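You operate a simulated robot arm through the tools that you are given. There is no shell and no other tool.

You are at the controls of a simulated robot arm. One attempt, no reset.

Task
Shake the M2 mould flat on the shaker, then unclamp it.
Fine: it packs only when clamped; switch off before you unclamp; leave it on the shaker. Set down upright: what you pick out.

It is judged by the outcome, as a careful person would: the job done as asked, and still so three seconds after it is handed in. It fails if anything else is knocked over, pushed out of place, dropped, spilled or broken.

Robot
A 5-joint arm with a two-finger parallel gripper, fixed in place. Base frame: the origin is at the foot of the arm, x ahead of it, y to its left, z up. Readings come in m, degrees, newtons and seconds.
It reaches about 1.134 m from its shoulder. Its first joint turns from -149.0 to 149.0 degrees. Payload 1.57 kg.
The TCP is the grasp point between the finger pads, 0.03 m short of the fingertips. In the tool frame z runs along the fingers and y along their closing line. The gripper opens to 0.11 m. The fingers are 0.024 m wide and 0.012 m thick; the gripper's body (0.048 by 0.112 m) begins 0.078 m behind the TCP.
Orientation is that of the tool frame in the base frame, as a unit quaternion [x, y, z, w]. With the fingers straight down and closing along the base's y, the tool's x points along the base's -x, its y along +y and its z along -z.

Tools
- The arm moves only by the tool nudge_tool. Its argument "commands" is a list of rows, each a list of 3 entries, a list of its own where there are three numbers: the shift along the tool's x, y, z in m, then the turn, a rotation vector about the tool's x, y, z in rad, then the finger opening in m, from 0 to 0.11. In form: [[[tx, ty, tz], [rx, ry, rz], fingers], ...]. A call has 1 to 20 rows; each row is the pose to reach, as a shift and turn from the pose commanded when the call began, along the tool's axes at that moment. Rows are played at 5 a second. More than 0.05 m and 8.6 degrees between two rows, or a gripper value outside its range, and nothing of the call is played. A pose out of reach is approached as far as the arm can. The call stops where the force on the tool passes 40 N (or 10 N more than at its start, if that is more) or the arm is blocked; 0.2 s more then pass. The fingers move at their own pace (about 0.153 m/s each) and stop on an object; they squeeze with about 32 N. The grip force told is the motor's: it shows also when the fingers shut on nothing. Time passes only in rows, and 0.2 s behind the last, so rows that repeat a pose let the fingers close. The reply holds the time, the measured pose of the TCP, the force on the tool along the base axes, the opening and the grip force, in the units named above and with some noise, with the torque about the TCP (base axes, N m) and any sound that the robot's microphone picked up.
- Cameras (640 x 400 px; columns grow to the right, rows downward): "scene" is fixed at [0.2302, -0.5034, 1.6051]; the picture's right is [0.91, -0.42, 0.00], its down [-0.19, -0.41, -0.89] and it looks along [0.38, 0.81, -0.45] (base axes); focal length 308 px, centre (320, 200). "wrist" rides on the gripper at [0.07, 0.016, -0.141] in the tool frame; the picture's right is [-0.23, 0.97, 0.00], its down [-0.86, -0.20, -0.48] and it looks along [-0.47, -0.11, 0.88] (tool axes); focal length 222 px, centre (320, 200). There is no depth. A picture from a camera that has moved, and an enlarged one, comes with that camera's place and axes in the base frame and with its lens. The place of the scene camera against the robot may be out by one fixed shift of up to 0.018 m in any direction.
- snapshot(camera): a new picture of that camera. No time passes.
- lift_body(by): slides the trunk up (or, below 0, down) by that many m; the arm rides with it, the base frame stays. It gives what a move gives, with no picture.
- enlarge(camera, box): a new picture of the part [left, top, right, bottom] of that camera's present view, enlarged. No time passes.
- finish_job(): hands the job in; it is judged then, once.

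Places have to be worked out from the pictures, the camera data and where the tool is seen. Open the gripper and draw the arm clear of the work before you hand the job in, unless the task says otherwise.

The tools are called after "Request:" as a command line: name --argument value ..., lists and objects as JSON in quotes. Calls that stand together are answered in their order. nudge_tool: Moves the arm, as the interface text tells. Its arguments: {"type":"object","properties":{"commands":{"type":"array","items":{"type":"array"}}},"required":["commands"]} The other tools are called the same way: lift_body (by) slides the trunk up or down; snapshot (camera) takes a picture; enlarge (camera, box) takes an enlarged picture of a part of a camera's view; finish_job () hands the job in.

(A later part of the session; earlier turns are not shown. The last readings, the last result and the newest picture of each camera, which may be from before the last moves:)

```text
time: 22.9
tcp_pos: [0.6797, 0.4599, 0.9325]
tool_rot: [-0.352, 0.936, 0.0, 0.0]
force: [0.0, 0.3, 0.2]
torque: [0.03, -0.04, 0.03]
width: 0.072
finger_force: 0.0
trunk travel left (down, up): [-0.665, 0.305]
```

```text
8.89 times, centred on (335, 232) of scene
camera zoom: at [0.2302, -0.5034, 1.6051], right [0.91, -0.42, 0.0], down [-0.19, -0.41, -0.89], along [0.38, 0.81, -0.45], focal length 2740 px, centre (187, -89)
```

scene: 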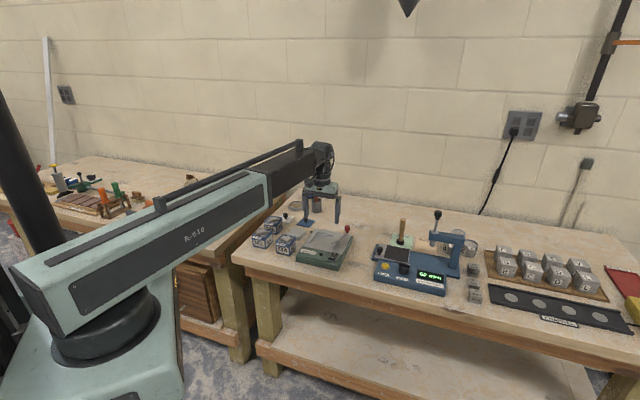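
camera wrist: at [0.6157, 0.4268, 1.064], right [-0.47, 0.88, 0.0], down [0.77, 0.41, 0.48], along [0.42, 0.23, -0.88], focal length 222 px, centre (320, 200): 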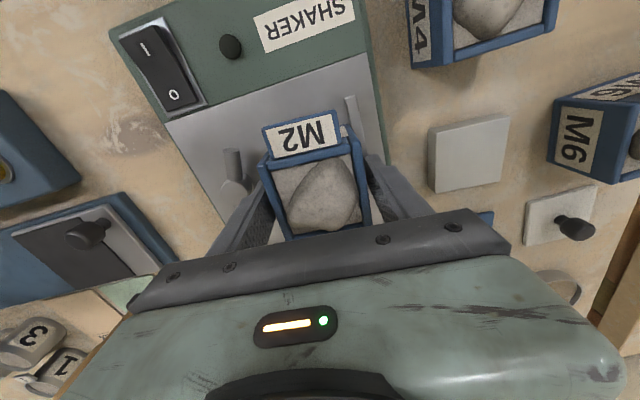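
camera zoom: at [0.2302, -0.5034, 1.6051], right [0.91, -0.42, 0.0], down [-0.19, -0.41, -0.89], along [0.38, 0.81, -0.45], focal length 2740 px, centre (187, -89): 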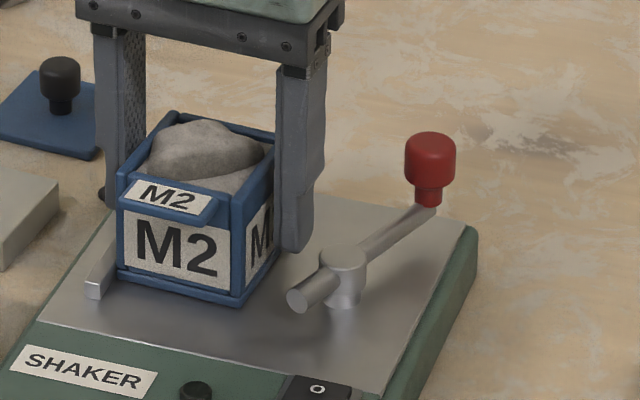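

Free, and the mould stays seated. Raising well clear.

Request:
lift_body --by 0.1

Request:
snapshot --camera "wrist"

Request:
enlarge --camera "scene" --box '[305, 210, 365, 255]'

```text
time: 24.3
tcp_pos: [0.6794, 0.4611, 1.0324]
tool_rot: [-0.352, 0.936, 0.0, 0.0]
force: [0.7, -0.3, -0.7]
torque: [0.02, 0.0, 0.0]
width: 0.0721
finger_force: 0.1
trunk travel left (down, up): [-0.765, 0.205]
```

```text
taken
camera wrist: at [0.6155, 0.4265, 1.1719], right [-0.47, 0.88, 0.0], down [0.77, 0.41, 0.48], along [0.42, 0.23, -0.88], focal length 222 px, centre (320, 200)
```

wrist: 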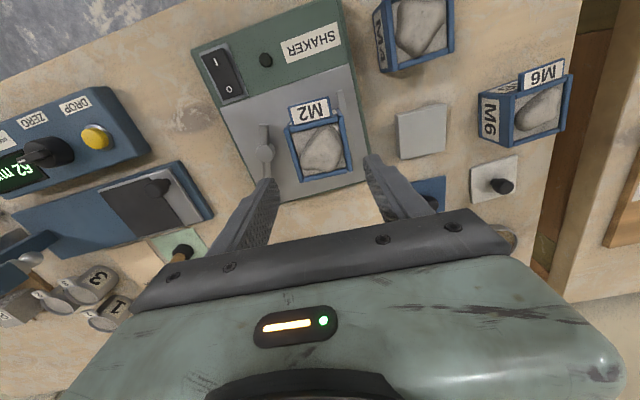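

```text
8.89 times, centred on (335, 232) of scene
camera zoom: at [0.2302, -0.5034, 1.6051], right [0.91, -0.42, 0.0], down [-0.19, -0.41, -0.89], along [0.38, 0.81, -0.45], focal length 2740 px, centre (187, -89)
```

zoom: 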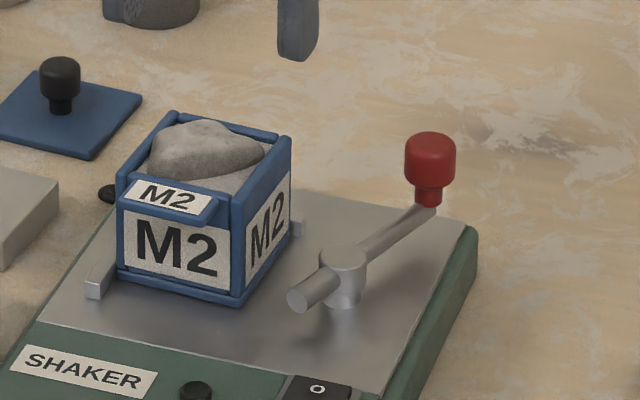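

M2 is neatly in the corner. Now I move to the right, above the lever, to locate the post and knob accurately.

Request:
nudge_tool --commands '[[[-0.006, -0.043, 0], [0, 0, 0], 0.072], [[-0.0124, -0.0853, 0], [0, 0, 0], 0.072], [[-0.0124, -0.0853, 0], [0, 0, 0], 0.072]]'

Request:
snapshot --camera "wrist"

Request:
enlarge --camera "wrist" --box '[240, 70, 400, 220]'

```text
time: 25.1
tcp_pos: [0.7481, 0.4043, 1.0333]
tool_rot: [-0.352, 0.936, -0.001, 0.0]
force: [0.1, 0.1, 0.5]
torque: [-0.02, -0.03, -0.04]
width: 0.0722
finger_force: 0.0
trunk travel left (down, up): [-0.765, 0.205]
```

```text
taken
camera wrist: at [0.6847, 0.37, 1.172], right [-0.47, 0.88, 0.0], down [0.77, 0.41, 0.48], along [0.42, 0.23, -0.88], focal length 222 px, centre (320, 200)
```

wrist: 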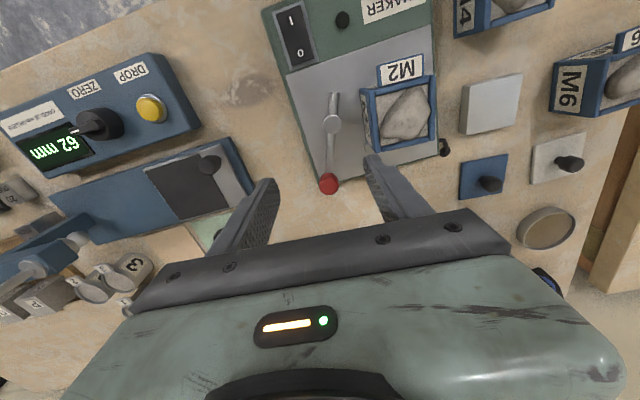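

```text
2.67 times, centred on (320, 145) of wrist
camera zoom: at [0.6847, 0.37, 1.172], right [-0.47, 0.88, 0.0], down [0.77, 0.41, 0.48], along [0.42, 0.23, -0.88], focal length 592 px, centre (320, 347)
```

zoom: 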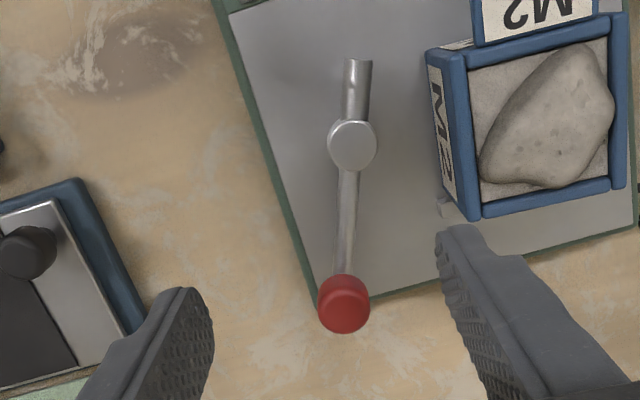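

Now I have the lever: post ≈ (0.7195, 0.405), knob ≈ (0.778, 0.429, 0.93), handle at ~22° and radius ~0.063. I move above the knob with the closing line tangential to the lever.

Request:
nudge_tool --commands '[[[-0.013, 0, 0], [0, 0, 0.11], 0.06], [[-0.026, 0, 0], [0, 0, 0.22], 0.05], [[-0.0386, -0.0009, 0], [0, 0, 0.326], 0.05], [[-0.0386, -0.0009, 0], [0, 0, 0.326], 0.05]]'

Request:
snapshot --camera "wrist"

Request:
enlarge --camera "scene" --box '[305, 190, 385, 255]'

```text
time: 26.1
tcp_pos: [0.7765, 0.4295, 1.0329]
tool_rot: [-0.195, 0.981, -0.001, 0.0]
force: [0.6, 0.0, 0.1]
torque: [0.02, -0.02, -0.01]
width: 0.0501
finger_force: 0.0
trunk travel left (down, up): [-0.765, 0.205]
```

```text
taken
camera wrist: at [0.7051, 0.4174, 1.172], right [-0.16, 0.99, 0.0], down [0.87, 0.14, 0.48], along [0.47, 0.08, -0.88], focal length 222 px, centre (320, 200)
```

wrist: 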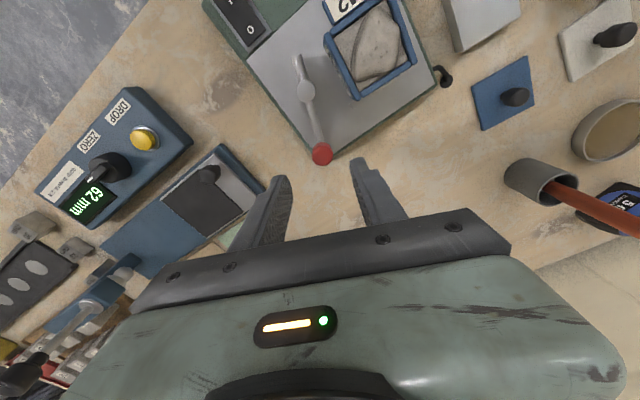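

```text
6.15 times, centred on (345, 222) of scene
camera zoom: at [0.2302, -0.5034, 1.6051], right [0.91, -0.42, 0.0], down [-0.19, -0.41, -0.89], along [0.38, 0.81, -0.45], focal length 1897 px, centre (166, 62)
```

zoom: 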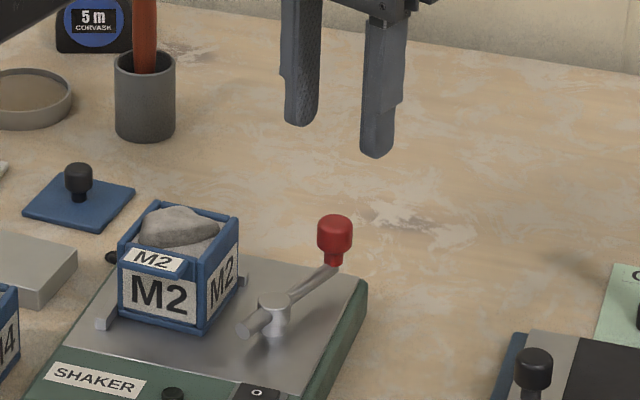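

Knob computed at (0.777, 0.431), right under the TCP. Lowering around it.

Request:
lift_body --by -0.06

Request:
enlarge --camera "wrist" --box '[240, 100, 400, 220]'

Request:
enlarge --camera "scene" --box '[305, 190, 385, 255]'

```text
time: 27.1
tcp_pos: [0.7753, 0.4301, 0.9719]
tool_rot: [-0.194, 0.981, -0.001, 0.001]
force: [-0.5, -0.4, -0.1]
torque: [0.0, 0.0, -0.03]
width: 0.0502
finger_force: 0.2
trunk travel left (down, up): [-0.705, 0.265]
```

```text
3.33 times, centred on (320, 160) of wrist
camera zoom: at [0.705, 0.4172, 1.112], right [-0.16, 0.99, 0.0], down [0.87, 0.14, 0.48], along [0.47, 0.08, -0.88], focal length 740 px, centre (320, 333)
```

zoom: 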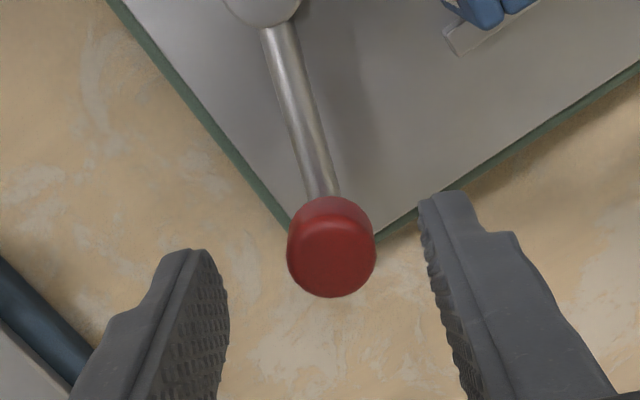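

```text
6.15 times, centred on (345, 222) of scene
camera zoom: at [0.2302, -0.5034, 1.6051], right [0.91, -0.42, 0.0], down [-0.19, -0.41, -0.89], along [0.38, 0.81, -0.45], focal length 1897 px, centre (166, 62)
```

zoom: 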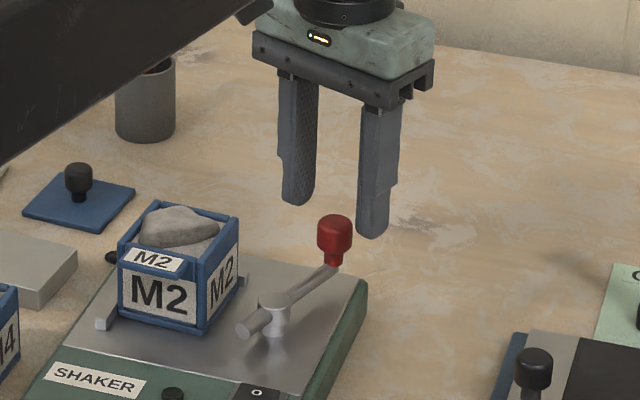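

Request:
lift_body --by -0.038

Request:
enlarge --camera "wrist" --box '[240, 100, 400, 220]'

Request:
enlarge --camera "scene" --box '[305, 190, 385, 255]'

```text
time: 27.9
tcp_pos: [0.7766, 0.4299, 0.9352]
tool_rot: [-0.195, 0.981, 0.0, 0.0]
force: [-0.2, 0.6, 0.0]
torque: [0.0, 0.03, 0.02]
width: 0.0501
finger_force: 0.1
trunk travel left (down, up): [-0.667, 0.303]
```

```text
3.33 times, centred on (320, 160) of wrist
camera zoom: at [0.705, 0.4172, 1.074], right [-0.16, 0.99, 0.0], down [0.87, 0.14, 0.48], along [0.47, 0.08, -0.88], focal length 740 px, centre (320, 333)
```

zoom: 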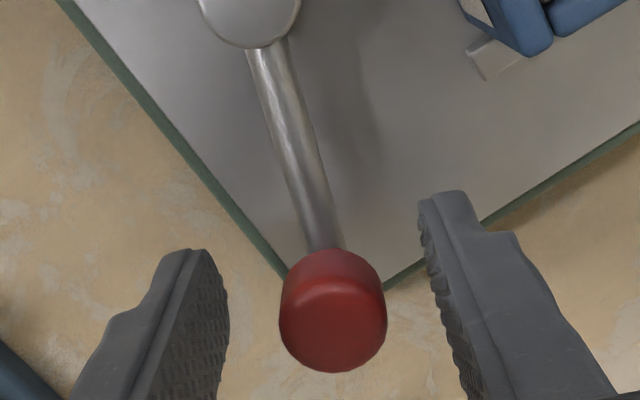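

```text
6.15 times, centred on (345, 222) of scene
camera zoom: at [0.2302, -0.5034, 1.6051], right [0.91, -0.42, 0.0], down [-0.19, -0.41, -0.89], along [0.38, 0.81, -0.45], focal length 1897 px, centre (166, 62)
```

zoom: 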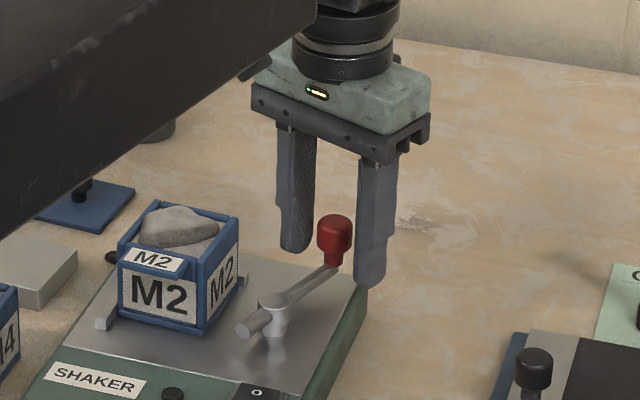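

The knob sits between the fingers. I cage it (0.027 m) and begin swinging the handle clockwise toward the right in small arc steps.

Request:
nudge_tool --commands '[[[0, 0, 0], [0, 0, 0], 0.027], [[0, 0, 0], [0, 0, 0], 0.027], [[0.0003, -0.0064, 0], [0, 0, 0.1047], 0.027], [[0.0013, -0.0128, 0], [0, 0, 0.2094], 0.027], [[0.003, -0.019, 0], [0, 0, 0.3142], 0.027], [[0.003, -0.019, 0], [0, 0, 0.3142], 0.027]]'

Request:
enlarge --camera "scene" --box '[305, 190, 385, 255]'

Request:
snapshot --camera "wrist"

```text
time: 29.3
tcp_pos: [0.7822, 0.4105, 0.9332]
tool_rot: [-0.039, 0.999, -0.001, 0.0]
force: [0.3, 0.0, -0.9]
torque: [0.01, 0.02, -0.01]
width: 0.0269
finger_force: 0.0
trunk travel left (down, up): [-0.667, 0.303]
```

```text
6.15 times, centred on (345, 222) of scene
camera zoom: at [0.2302, -0.5034, 1.6051], right [0.91, -0.42, 0.0], down [-0.19, -0.41, -0.89], along [0.38, 0.81, -0.45], focal length 1897 px, centre (166, 62)
```

zoom: 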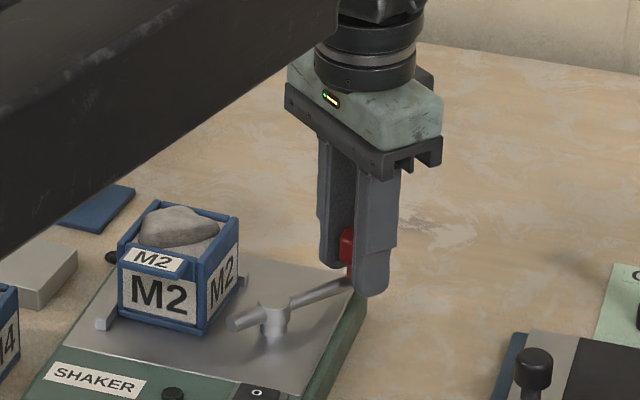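

```text
taken
camera wrist: at [0.7103, 0.4207, 1.074], right [0.15, 0.99, 0.0], down [0.87, -0.13, 0.48], along [0.47, -0.07, -0.88], focal length 222 px, centre (320, 200)
```

wrist: 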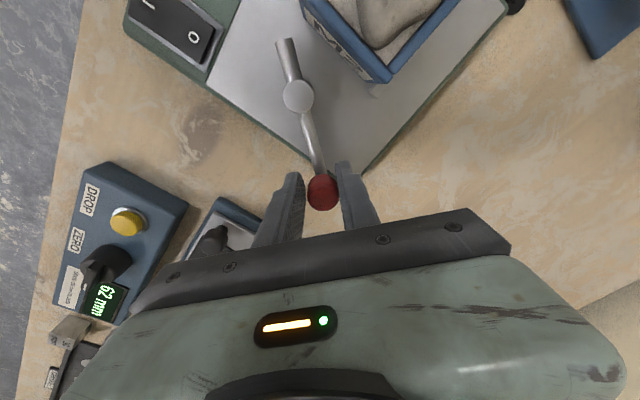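

The lever turns freely about the post. Continuing clockwise.

Request:
nudge_tool --commands '[[[0.0003, -0.0065, 0], [0, 0, 0.1047], 0.027], [[0.0014, -0.0129, 0], [0, 0, 0.2094], 0.027], [[0.003, -0.0192, 0], [0, 0, 0.3142], 0.027], [[0.0053, -0.0252, 0], [0, 0, 0.4189], 0.027], [[0.0053, -0.0252, 0], [0, 0, 0.4189], 0.027]]'

Request:
enlarge --camera "scene" --box '[305, 190, 385, 255]'

Request:
snapshot --camera "wrist"

```text
time: 30.5
tcp_pos: [0.7763, 0.385, 0.9336]
tool_rot: [0.17, 0.985, 0.0, 0.0]
force: [0.2, 0.7, -0.9]
torque: [0.01, 0.02, 0.04]
width: 0.027
finger_force: 0.0
trunk travel left (down, up): [-0.667, 0.303]
```

```text
6.15 times, centred on (345, 222) of scene
camera zoom: at [0.2302, -0.5034, 1.6051], right [0.91, -0.42, 0.0], down [-0.19, -0.41, -0.89], along [0.38, 0.81, -0.45], focal length 1897 px, centre (166, 62)
```

zoom: 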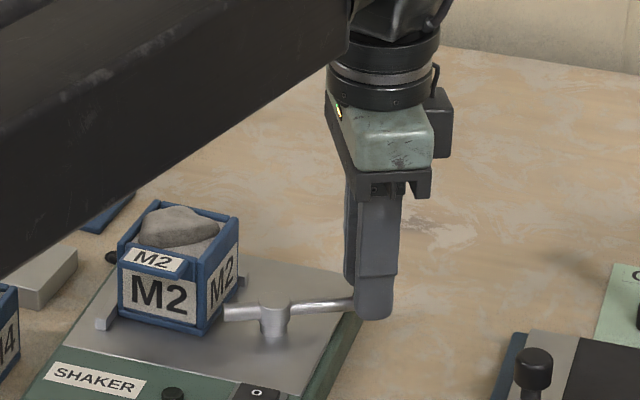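

```text
taken
camera wrist: at [0.7163, 0.4228, 1.074], right [0.54, 0.84, 0.0], down [0.74, -0.47, 0.48], along [0.4, -0.26, -0.88], focal length 222 px, centre (320, 200)
```

wrist: 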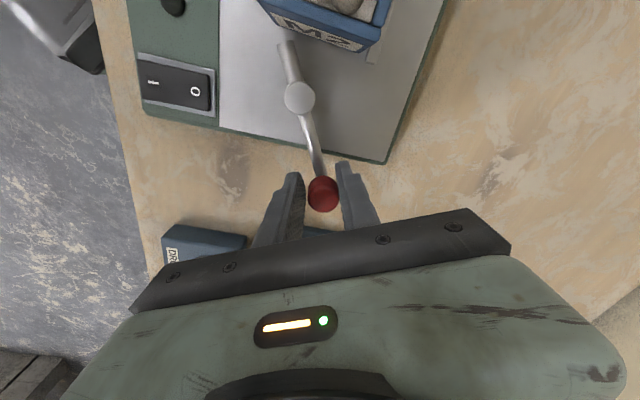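

Tip is nearing M2's right wall. Continuing in smaller chunks.

Request:
nudge_tool --commands '[[[0.0003, -0.0065, 0], [0, 0, 0.1047], 0.027], [[0.0014, -0.0129, 0], [0, 0, 0.2094], 0.027], [[0.0014, -0.0129, 0], [0, 0, 0.2094], 0.027]]'

Request:
enlarge --camera "scene" --box '[305, 190, 385, 255]'

Request:
enlarge --camera "wrist" --box '[230, 0, 390, 120]'

```text
time: 31.3
tcp_pos: [0.7718, 0.3737, 0.9338]
tool_rot: [0.272, 0.962, 0.0, 0.0]
force: [-0.1, -0.3, 0.4]
torque: [0.01, 0.01, 0.01]
width: 0.027
finger_force: 0.0
trunk travel left (down, up): [-0.667, 0.303]
```

```text
6.15 times, centred on (345, 222) of scene
camera zoom: at [0.2302, -0.5034, 1.6051], right [0.91, -0.42, 0.0], down [-0.19, -0.41, -0.89], along [0.38, 0.81, -0.45], focal length 1897 px, centre (166, 62)
```

zoom: 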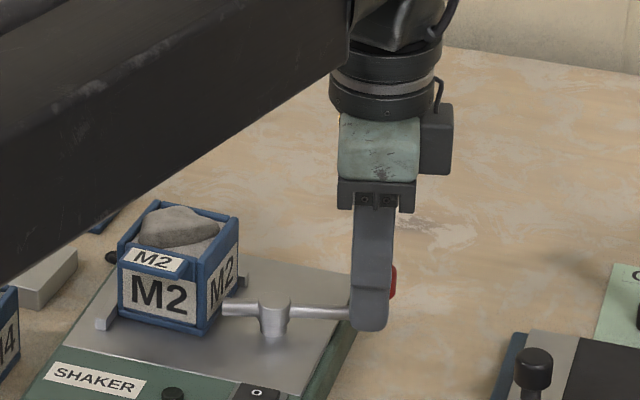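

```text
3.33 times, centred on (310, 60) of wrist
camera zoom: at [0.7201, 0.4229, 1.074], right [0.7, 0.71, 0.0], down [0.62, -0.62, 0.48], along [0.34, -0.34, -0.88], focal length 740 px, centre (353, 667)
```

zoom: 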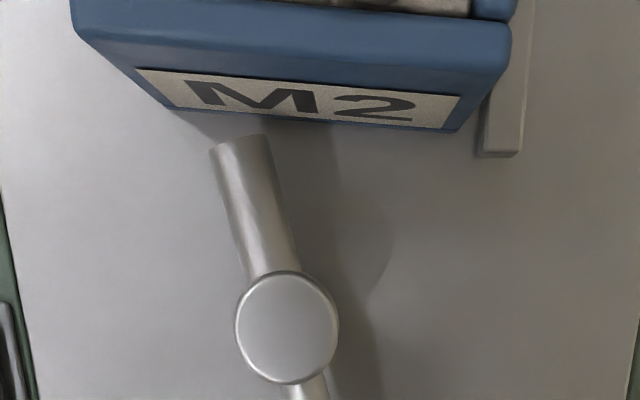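

The tip points at M2's right wall with ~15° to go to square. Continuing.

Request:
nudge_tool --commands '[[[0.0003, -0.0065, 0], [0, 0, 0.1047], 0.027], [[0.0014, -0.0129, 0], [0, 0, 0.2094], 0.027], [[0.0014, -0.0129, 0], [0, 0, 0.2094], 0.027]]'

Request:
snapshot --camera "wrist"

Request:
enlarge --camera "wrist" --box '[230, 0, 390, 120]'

```text
time: 32.1
tcp_pos: [0.7637, 0.3638, 0.9337]
tool_rot: [0.371, 0.928, 0.0, 0.0]
force: [-1.3, -0.7, -0.7]
torque: [-0.02, -0.03, -0.02]
width: 0.027
finger_force: 0.6
trunk travel left (down, up): [-0.667, 0.303]
```

```text
taken
camera wrist: at [0.7239, 0.4226, 1.074], right [0.84, 0.55, 0.0], down [0.48, -0.73, 0.48], along [0.26, -0.4, -0.88], focal length 222 px, centre (320, 200)
```

wrist: 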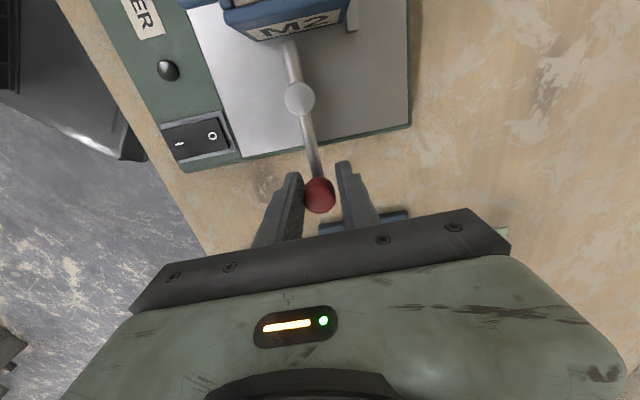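

```text
3.33 times, centred on (310, 60) of wrist
camera zoom: at [0.7239, 0.4226, 1.074], right [0.84, 0.55, 0.0], down [0.48, -0.73, 0.48], along [0.26, -0.4, -0.88], focal length 740 px, centre (353, 667)
```

zoom: 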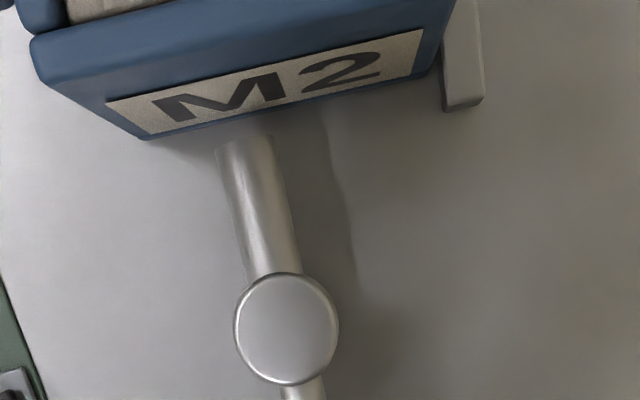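

Tip is almost touching M2. A few more degrees in fine steps.

Request:
nudge_tool --commands '[[[0.0002, -0.0044, 0], [0, 0, 0.07], 0.027], [[0.0006, -0.0087, 0], [0, 0, 0.14], 0.027], [[0.0006, -0.0087, 0], [0, 0, 0.14], 0.027]]'

Request:
snapshot --camera "wrist"

Request:
enlarge --camera "wrist" --box '[230, 0, 390, 120]'

```text
time: 32.9
tcp_pos: [0.7577, 0.3599, 0.9338]
tool_rot: [0.434, 0.901, 0.0, 0.0]
force: [5.1, 8.0, 2.5]
torque: [0.14, -0.11, 0.13]
width: 0.0352
finger_force: 4.7
trunk travel left (down, up): [-0.667, 0.303]
```

```text
taken
camera wrist: at [0.7266, 0.4228, 1.0736], right [0.9, 0.43, 0.0], down [0.38, -0.79, 0.48], along [0.21, -0.43, -0.88], focal length 222 px, centre (320, 200)
```

wrist: 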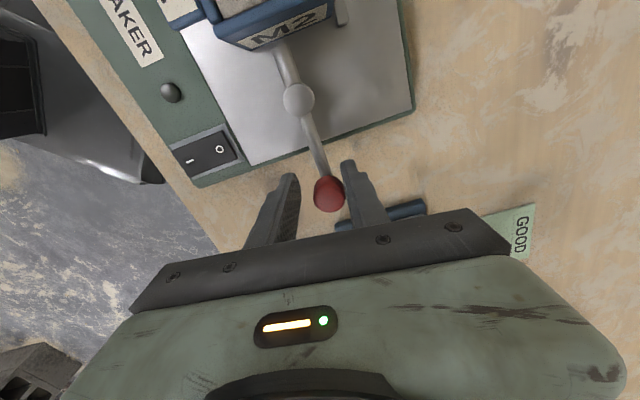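

```text
3.33 times, centred on (310, 60) of wrist
camera zoom: at [0.7266, 0.4228, 1.0736], right [0.9, 0.43, 0.0], down [0.38, -0.79, 0.48], along [0.21, -0.43, -0.88], focal length 740 px, centre (353, 667)
```

zoom: 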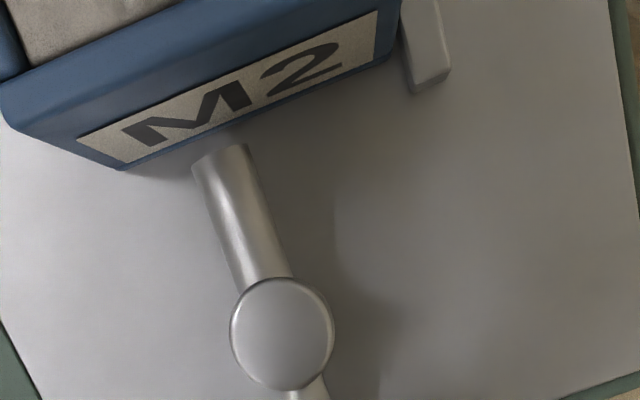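

The lever met resistance at about −45° (70° turned), pressing ~9 N. I look closely at the tip–mould contact.

Request:
enlarge --camera "scene" --box '[320, 220, 370, 255]'

Request:
enlarge --camera "wrist" --box '[250, 10, 350, 80]'

Request:
enlarge --camera "wrist" --box '[150, 60, 290, 200]'

```text
11.43 times, centred on (345, 238) of scene
camera zoom: at [0.2302, -0.5034, 1.6051], right [0.91, -0.42, 0.0], down [-0.19, -0.41, -0.89], along [0.38, 0.81, -0.45], focal length 3523 px, centre (34, -229)
```

zoom: 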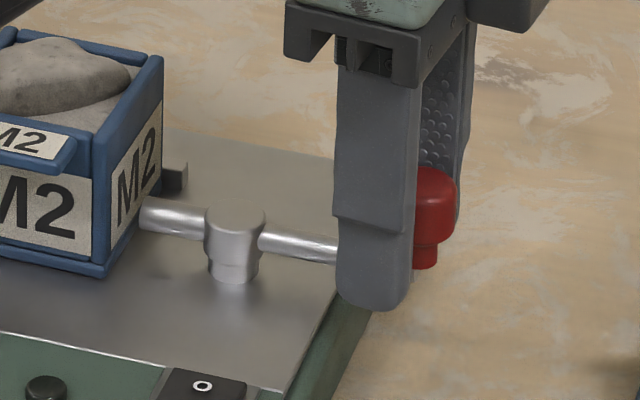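

```text
5.71 times, centred on (300, 45) of wrist
camera zoom: at [0.7266, 0.4228, 1.0736], right [0.9, 0.43, 0.0], down [0.38, -0.79, 0.48], along [0.21, -0.43, -0.88], focal length 1269 px, centre (434, 1086)
```

zoom: 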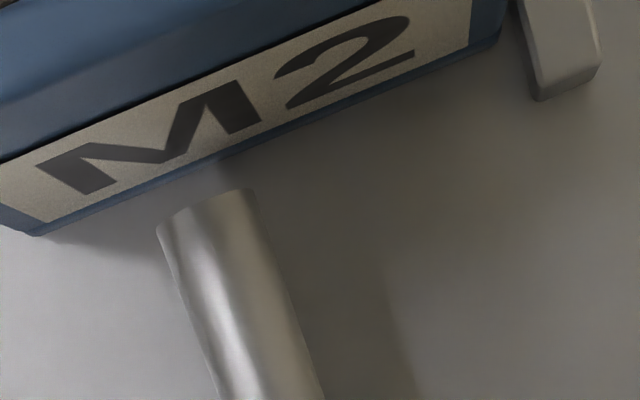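

```text
2.86 times, centred on (220, 130) of wrist
camera zoom: at [0.7266, 0.4228, 1.0736], right [0.9, 0.43, 0.0], down [0.38, -0.79, 0.48], along [0.21, -0.43, -0.88], focal length 635 px, centre (606, 400)
```

zoom: 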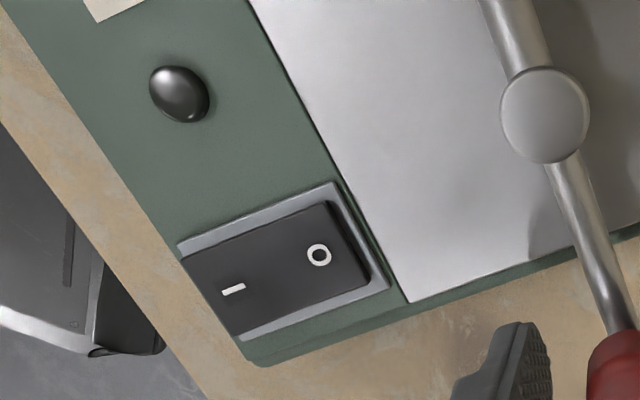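

The tip is now square to M2's wall with a few mm gap and no click heard; the fingers got pushed open by the knob. I grip the knob firmly and turn a bit more to see whether there's travel left.

Request:
nudge_tool --commands '[[[0, 0.004, 0], [0, 0, 0], 0.03], [[0, 0.004, 0], [0, 0, 0], 0.015], [[0, 0.004, 0], [0, 0, 0], 0.01], [[0, 0.004, 0], [0, 0, 0], 0.01]]'

Request:
snapshot --camera "wrist"

```text
time: 33.9
tcp_pos: [0.7616, 0.3597, 0.933]
tool_rot: [0.435, 0.9, -0.001, 0.0]
force: [16.4, 8.9, 7.6]
torque: [0.13, -0.35, 0.06]
width: 0.0268
finger_force: 9.0
trunk travel left (down, up): [-0.667, 0.303]
```

```text
taken
camera wrist: at [0.7305, 0.4245, 1.0733], right [0.9, 0.43, 0.0], down [0.38, -0.79, 0.48], along [0.21, -0.43, -0.88], focal length 222 px, centre (320, 200)
```

wrist: 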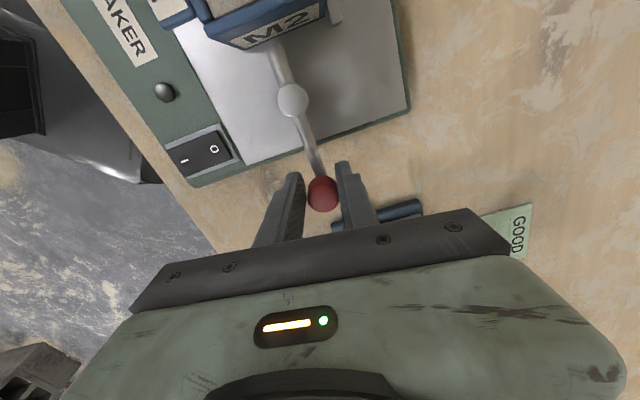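

The lever is against a firm stop (18 N with no movement), so it's fully turned. I release the knob, rise, and inspect from above.

Request:
nudge_tool --commands '[[[0, 0.002, 0], [0, 0, 0], 0.03], [[0, 0.003, 0], [0, 0, 0], 0.045], [[0, 0.003, 0], [0, 0, 0], 0.045]]'

Request:
lift_body --by 0.1

Request:
snapshot --camera "wrist"

Request:
enlarge --camera "scene" --box '[310, 215, 370, 260]'

```text
time: 34.7
tcp_pos: [0.7623, 0.3613, 0.9348]
tool_rot: [0.435, 0.901, 0.0, 0.0]
force: [-0.1, 0.4, 0.1]
torque: [-0.03, 0.01, -0.02]
width: 0.0451
finger_force: 0.1
trunk travel left (down, up): [-0.667, 0.303]
```

```text
time: 36.0
tcp_pos: [0.763, 0.3624, 1.0342]
tool_rot: [0.435, 0.901, 0.0, 0.0]
force: [-0.2, 0.3, -0.9]
torque: [0.02, 0.01, 0.01]
width: 0.0451
finger_force: 0.1
trunk travel left (down, up): [-0.767, 0.203]
```

```text
taken
camera wrist: at [0.7321, 0.4256, 1.1739], right [0.9, 0.43, 0.0], down [0.38, -0.79, 0.48], along [0.2, -0.43, -0.88], focal length 222 px, centre (320, 200)
```

wrist: 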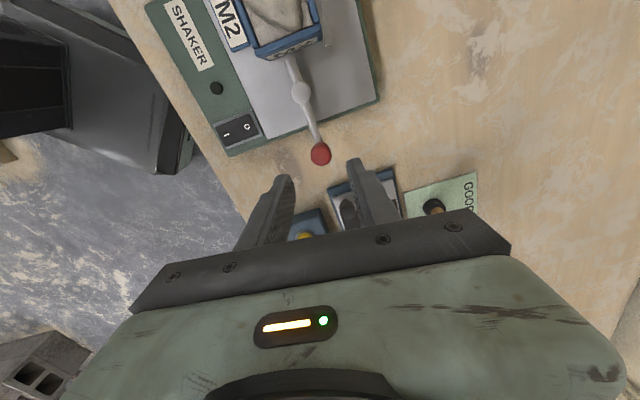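

```text
8.89 times, centred on (340, 238) of scene
camera zoom: at [0.2302, -0.5034, 1.6051], right [0.91, -0.42, 0.0], down [-0.19, -0.41, -0.89], along [0.38, 0.81, -0.45], focal length 2740 px, centre (142, -133)
```

zoom: 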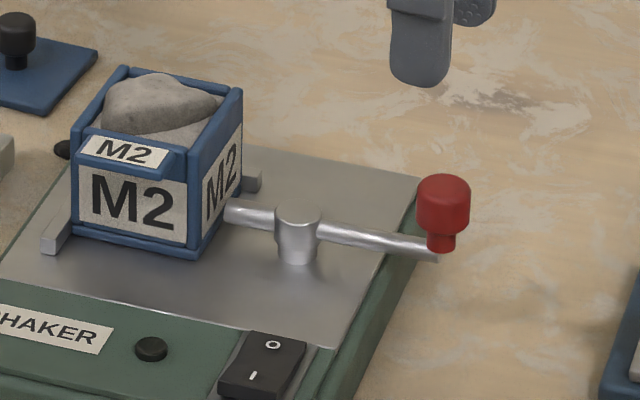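

Request:
enlarge --camera "wrist" --box '[230, 0, 350, 110]'

```text
3.64 times, centred on (290, 55) of wrist
camera zoom: at [0.7321, 0.4256, 1.1739], right [0.9, 0.43, 0.0], down [0.38, -0.79, 0.48], along [0.2, -0.43, -0.88], focal length 808 px, centre (429, 727)
```

zoom: 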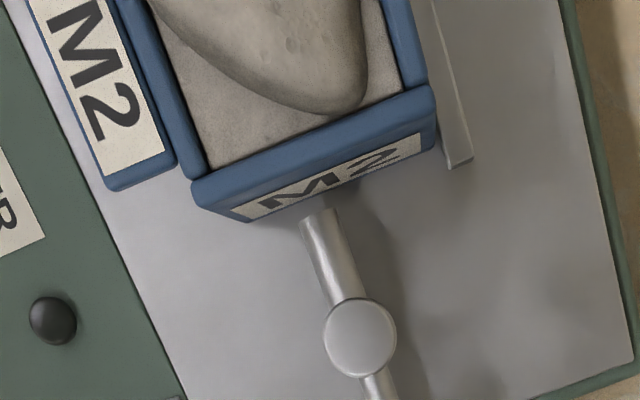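

The lever is at its closed stop and M2 sits in the corner. Next the rocker: I mark ≈ (0.650, 0.316), O mark ≈ (0.672, 0.338). I move above the I end with fingers closed and look.

Request:
nudge_tool --commands '[[[0.0112, -0.039, 0], [0, 0, 0], 0.03], [[0.0224, -0.078, 0], [0, 0, 0], 0.0], [[0.0336, -0.1171, 0], [0, 0, 0], 0.0], [[0.0336, -0.1171, 0], [0, 0, 0], 0.0]]'

Request:
snapshot --camera "wrist"

Request:
enlarge --camera "wrist" --box '[250, 90, 390, 210]'

```text
time: 37.0
tcp_pos: [0.6491, 0.3172, 1.033]
tool_rot: [0.434, 0.901, 0.0, -0.001]
force: [0.1, 0.9, 0.2]
torque: [0.01, -0.02, 0.01]
width: 0.0
finger_force: 21.3
trunk travel left (down, up): [-0.767, 0.203]
```

```text
taken
camera wrist: at [0.6172, 0.3807, 1.1741], right [0.9, 0.43, 0.0], down [0.38, -0.79, 0.48], along [0.2, -0.43, -0.88], focal length 222 px, centre (320, 200)
```

wrist: 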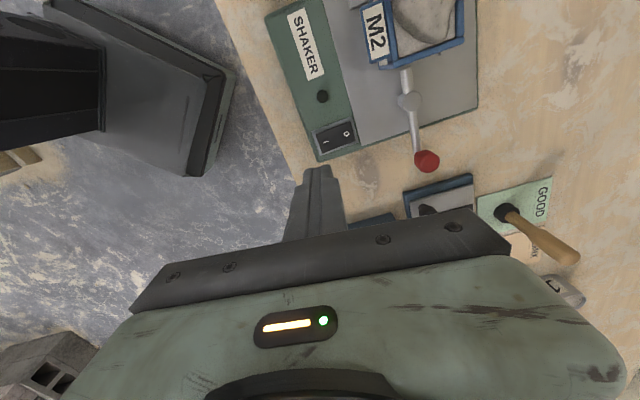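

```text
3.33 times, centred on (320, 150) of wrist
camera zoom: at [0.6172, 0.3807, 1.1741], right [0.9, 0.43, 0.0], down [0.38, -0.79, 0.48], along [0.2, -0.43, -0.88], focal length 740 px, centre (320, 367)
```

zoom: 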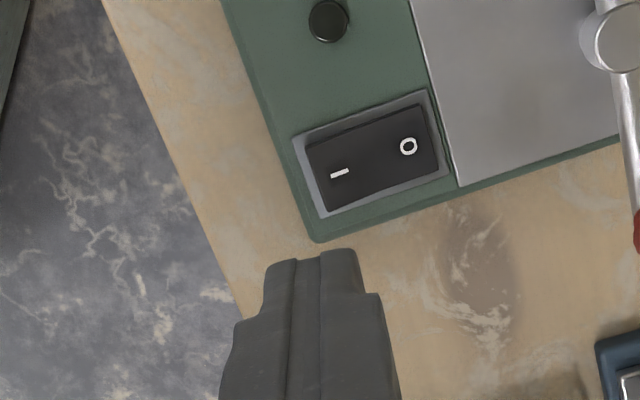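

Triangulation gives the I end at (0.654, 0.3206, 0.894), 4 mm higher than the O end at (0.673, 0.340, 0.890), so it's off now. I centre over I and lower to just above it.

Request:
nudge_tool --commands '[[[-0.0005, 0.0054, 0], [0, 0, 0], 0.0], [[-0.0005, 0.0054, 0], [0, 0, 0], 0.0]]'

Request:
lift_body --by -0.1

Request:
enlarge --camera "scene" --box '[310, 215, 380, 270]'

Request:
enlarge --camera "wrist" --box '[240, 110, 400, 230]'

```text
time: 37.6
tcp_pos: [0.6538, 0.3203, 1.0327]
tool_rot: [0.436, 0.9, 0.0, 0.0]
force: [-0.6, -0.4, -0.3]
torque: [0.0, 0.01, -0.02]
width: 0.0001
finger_force: 21.1
trunk travel left (down, up): [-0.767, 0.203]
```

```text
time: 39.0
tcp_pos: [0.6528, 0.3193, 0.9346]
tool_rot: [0.434, 0.901, -0.001, 0.0]
force: [-0.8, 0.6, 0.9]
torque: [0.01, 0.02, -0.04]
width: 0.0001
finger_force: 21.3
trunk travel left (down, up): [-0.667, 0.303]
```

```text
7.27 times, centred on (345, 242) of scene
camera zoom: at [0.2302, -0.5034, 1.6051], right [0.91, -0.42, 0.0], down [-0.19, -0.41, -0.89], along [0.38, 0.81, -0.45], focal length 2242 px, centre (138, -109)
```

zoom: 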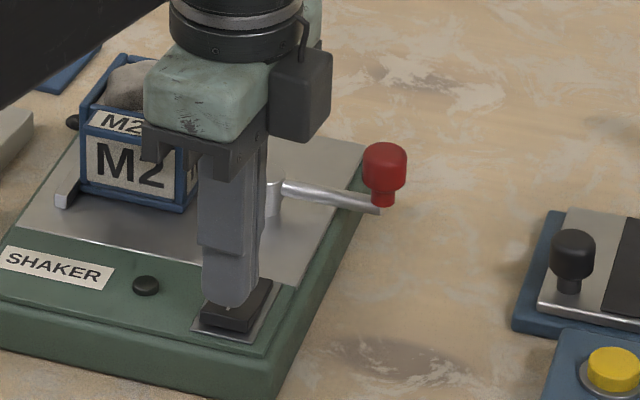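

```text
3.33 times, centred on (320, 170) of wrist
camera zoom: at [0.6222, 0.3834, 1.0741], right [0.9, 0.43, 0.0], down [0.38, -0.79, 0.48], along [0.2, -0.43, -0.88], focal length 740 px, centre (320, 300)
```

zoom: 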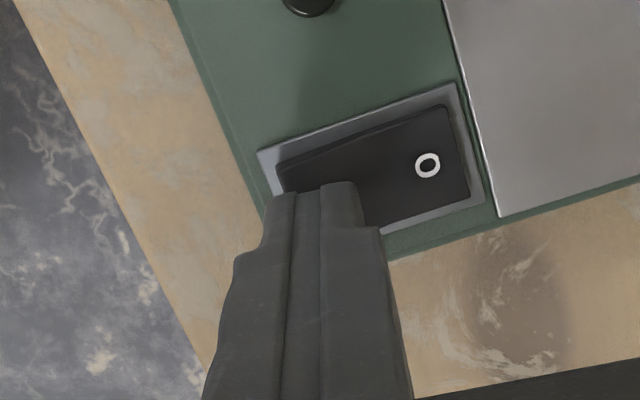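

Finger is above the I end. Lowering to press it, in small steps.

Request:
lift_body --by -0.012

```text
time: 39.6
tcp_pos: [0.6527, 0.3193, 0.9218]
tool_rot: [0.435, 0.901, 0.0, 0.0]
force: [0.1, -1.3, 7.8]
torque: [0.08, 0.01, 0.01]
width: 0.0
finger_force: 21.3
trunk travel left (down, up): [-0.655, 0.315]
```

Request:
lift_body --by -0.002

Request:
enlarge --camera "wrist" --box '[240, 110, 400, 230]'

```text
time: 40.2
tcp_pos: [0.6519, 0.3194, 0.923]
tool_rot: [0.435, 0.9, 0.001, 0.001]
force: [0.3, -0.6, 27.4]
torque: [0.35, 0.01, 0.0]
width: 0.0001
finger_force: 21.5
trunk travel left (down, up): [-0.654, 0.316]
stopped: the force on the tool passed its limit at 41 N (the readings are from after the stop); the commanded pose is now the measured one
```

```text
3.33 times, centred on (320, 170) of wrist
camera zoom: at [0.621, 0.3827, 1.0623], right [0.9, 0.43, 0.0], down [0.37, -0.79, 0.48], along [0.21, -0.43, -0.88], focal length 740 px, centre (320, 300)
```

zoom: 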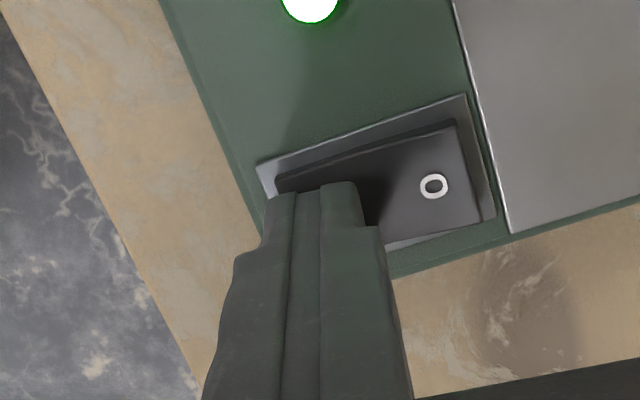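

The lamp is lit green: the shaker is on. I raise a little and watch M2.

Request:
lift_body --by 0.02

Request:
enlarge --camera "scene" --box '[310, 215, 380, 270]'

Request:
snapshot --camera "wrist"

```text
time: 40.8
tcp_pos: [0.6541, 0.32, 0.9412]
tool_rot: [0.434, 0.901, 0.0, 0.0]
force: [0.7, -0.5, 0.3]
torque: [0.03, 0.01, -0.01]
width: 0.0
finger_force: 21.5
trunk travel left (down, up): [-0.674, 0.296]
```

```text
7.27 times, centred on (345, 242) of scene
camera zoom: at [0.2302, -0.5034, 1.6051], right [0.91, -0.42, 0.0], down [-0.19, -0.41, -0.89], along [0.38, 0.81, -0.45], focal length 2242 px, centre (138, -109)
```

zoom: 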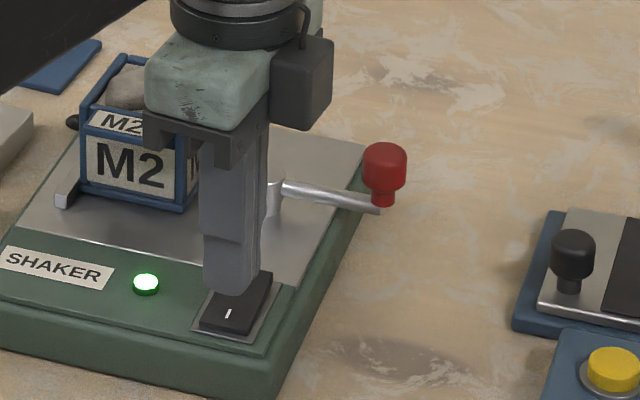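

```text
taken
camera wrist: at [0.6226, 0.3837, 1.0807], right [0.9, 0.43, 0.0], down [0.37, -0.79, 0.48], along [0.21, -0.43, -0.88], focal length 222 px, centre (320, 200)
```

wrist: 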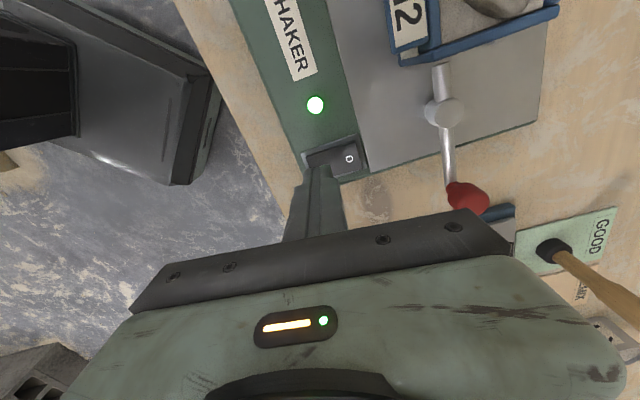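

On, with the I end down. I shift over the O end (staying above it), passing time, then check the heap.

Request:
nudge_tool --commands '[[[0.001, 0.009, 0], [0, 0, 0], 0.0], [[0.002, 0.018, 0], [0, 0, 0], 0.0], [[0.003, 0.026, 0], [0, 0, 0], 0.0], [[0.003, 0.026, 0], [0, 0, 0], 0.0], [[0.003, 0.026, 0], [0, 0, 0], 0.0], [[0.003, 0.026, 0], [0, 0, 0], 0.0]]'

Request:
snapshot --camera "wrist"

Request:
enlarge --camera "scene" --box '[310, 215, 380, 270]'

```text
time: 42.2
tcp_pos: [0.6727, 0.3383, 0.9403]
tool_rot: [0.435, 0.901, 0.001, 0.0]
force: [0.5, 0.0, -0.2]
torque: [0.0, -0.01, 0.0]
width: 0.0
finger_force: 21.1
trunk travel left (down, up): [-0.674, 0.296]
```

```text
taken
camera wrist: at [0.6418, 0.4021, 1.0806], right [0.9, 0.43, 0.0], down [0.38, -0.79, 0.48], along [0.21, -0.43, -0.88], focal length 222 px, centre (320, 200)
```

wrist: 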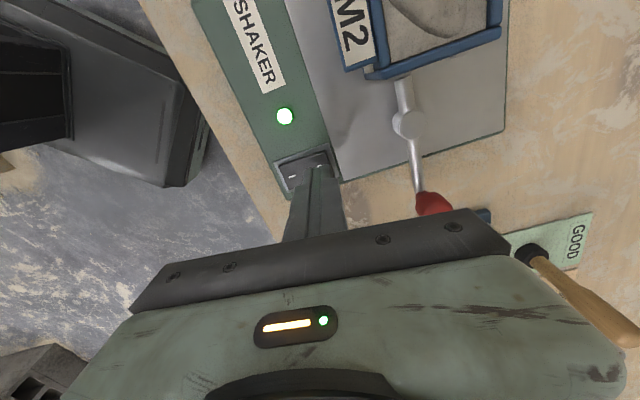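

```text
7.27 times, centred on (345, 242) of scene
camera zoom: at [0.2302, -0.5034, 1.6051], right [0.91, -0.42, 0.0], down [-0.19, -0.41, -0.89], along [0.38, 0.81, -0.45], focal length 2242 px, centre (138, -109)
```

zoom: 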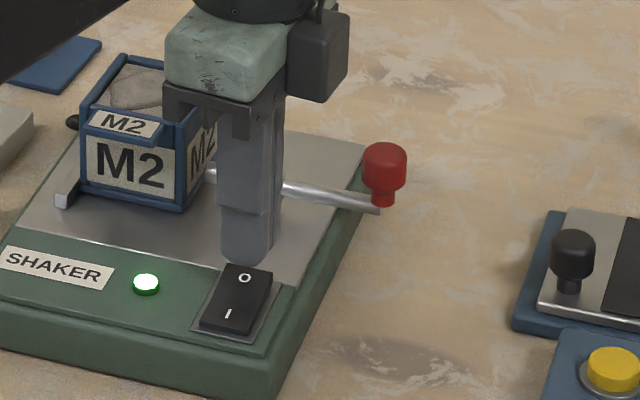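

The heap is visibly sinking, so it is packing and clamped. I wait more.

Request:
nudge_tool --commands '[[[0, 0, 0], [0, 0, 0], 0.0], [[0, 0, 0], [0, 0, 0], 0.0], [[0, 0, 0], [0, 0, 0], 0.0], [[0, 0, 0], [0, 0, 0], 0.0], [[0, 0, 0], [0, 0, 0], 0.0]]'

Request:
enlarge --camera "wrist" --box '[330, 0, 510, 110]'

Request:
enlarge --camera "scene" --box '[310, 212, 350, 242]'

```text
time: 43.4
tcp_pos: [0.6727, 0.3383, 0.9407]
tool_rot: [0.435, 0.901, 0.001, 0.001]
force: [1.0, -0.7, 0.6]
torque: [0.0, 0.0, -0.04]
width: 0.0002
finger_force: 21.2
trunk travel left (down, up): [-0.674, 0.296]
```

```text
3.56 times, centred on (420, 55) of wrist
camera zoom: at [0.6418, 0.4021, 1.0806], right [0.9, 0.43, 0.0], down [0.37, -0.79, 0.48], along [0.21, -0.43, -0.88], focal length 790 px, centre (-36, 716)
```

zoom: 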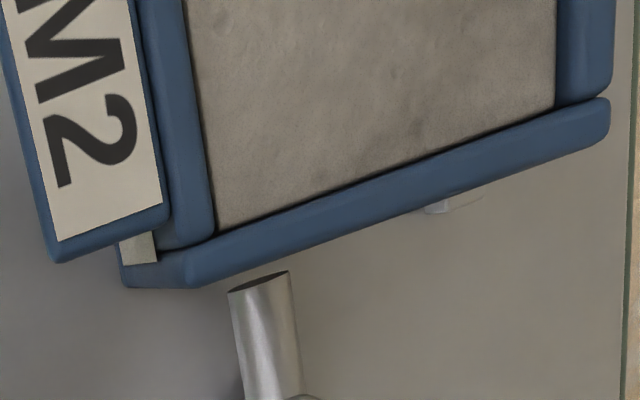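

```text
13.33 times, centred on (330, 227) of scene
camera zoom: at [0.2302, -0.5034, 1.6051], right [0.91, -0.42, 0.0], down [-0.19, -0.41, -0.89], along [0.38, 0.81, -0.45], focal length 4111 px, centre (187, -160)
```

zoom: 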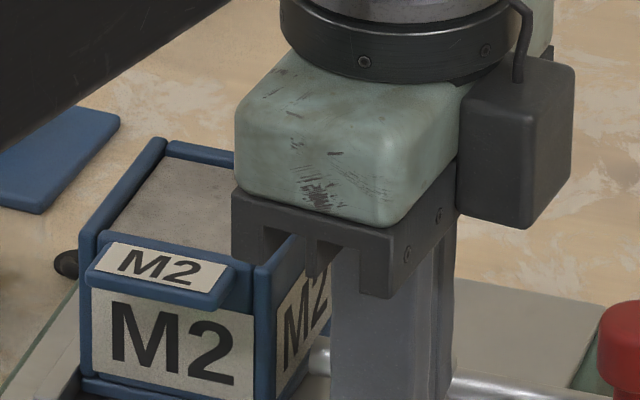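

M2's surface is flat. Switching off: pressing the O end.

Request:
lift_body --by -0.019

Request:
snapshot --camera "wrist"

```text
time: 44.1
tcp_pos: [0.6728, 0.3391, 0.9225]
tool_rot: [0.434, 0.901, 0.003, 0.003]
force: [11.9, 8.4, 27.9]
torque: [-0.09, -0.33, 0.06]
width: 0.0001
finger_force: 21.3
trunk travel left (down, up): [-0.655, 0.315]
```

```text
taken
camera wrist: at [0.6416, 0.4022, 1.0628], right [0.9, 0.43, 0.01], down [0.37, -0.79, 0.48], along [0.21, -0.43, -0.88], focal length 222 px, centre (320, 200)
```

wrist: 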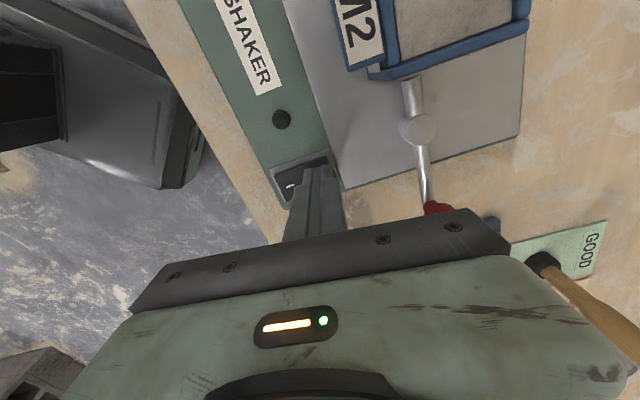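

The lamp is out. I raise and verify the switch stays off.

Request:
lift_body --by 0.112

Request:
enlarge --camera "scene" --box '[310, 205, 380, 270]'

Request:
snapshot --camera "wrist"

```text
time: 45.5
tcp_pos: [0.6728, 0.3389, 1.0334]
tool_rot: [0.435, 0.9, 0.0, 0.0]
force: [-0.4, 0.4, -0.4]
torque: [-0.03, -0.01, -0.02]
width: 0.0001
finger_force: 21.0
trunk travel left (down, up): [-0.767, 0.203]
```

```text
6.15 times, centred on (345, 238) of scene
camera zoom: at [0.2302, -0.5034, 1.6051], right [0.91, -0.42, 0.0], down [-0.19, -0.41, -0.89], along [0.38, 0.81, -0.45], focal length 1897 px, centre (166, -31)
```

zoom: 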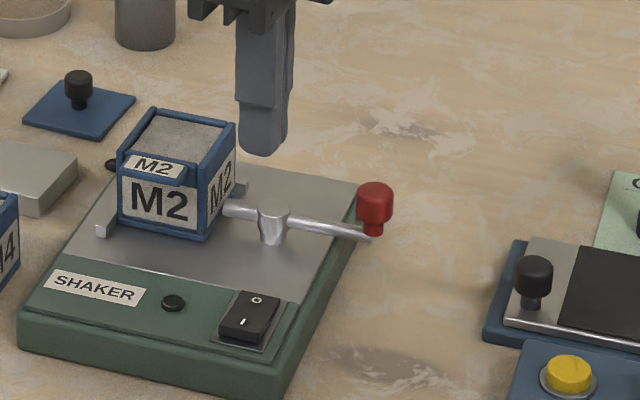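

```text
taken
camera wrist: at [0.6419, 0.4021, 1.1736], right [0.9, 0.43, 0.0], down [0.37, -0.79, 0.48], along [0.21, -0.43, -0.88], focal length 222 px, centre (320, 200)
```

wrist: 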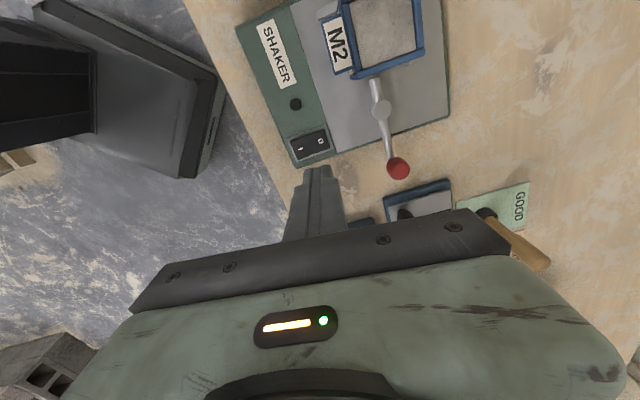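

Off, and M2 is flat and still in place. Now back above the knob to unclamp.

Request:
nudge_tool --commands '[[[-0.012, 0.0285, 0], [0, 0, 0], 0.02], [[-0.024, 0.057, 0], [0, 0, 0], 0.05], [[-0.0366, 0.0857, 0], [0, 0, 0], 0.05], [[-0.0366, 0.0857, 0], [0, 0, 0], 0.05]]'

Request:
enlarge --camera "wrist" --box '[240, 70, 400, 210]'

```text
time: 46.5
tcp_pos: [0.7621, 0.3626, 1.0336]
tool_rot: [0.434, 0.901, 0.001, 0.0]
force: [0.9, -0.5, 0.2]
torque: [0.01, 0.0, 0.0]
width: 0.05
finger_force: 0.1
trunk travel left (down, up): [-0.767, 0.203]
```

```text
2.86 times, centred on (320, 140) of wrist
camera zoom: at [0.7307, 0.4259, 1.1736], right [0.9, 0.43, 0.0], down [0.38, -0.79, 0.48], along [0.21, -0.43, -0.88], focal length 635 px, centre (320, 371)
```

zoom: 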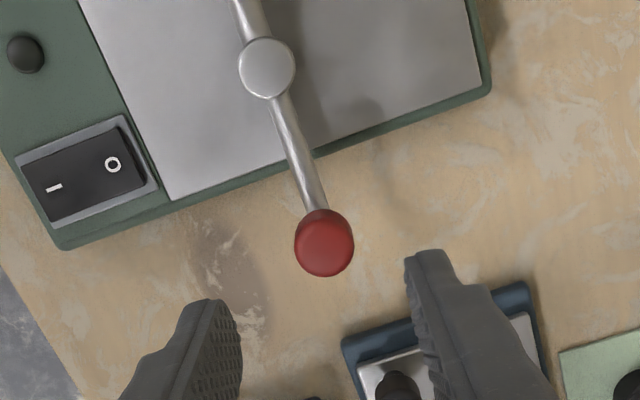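

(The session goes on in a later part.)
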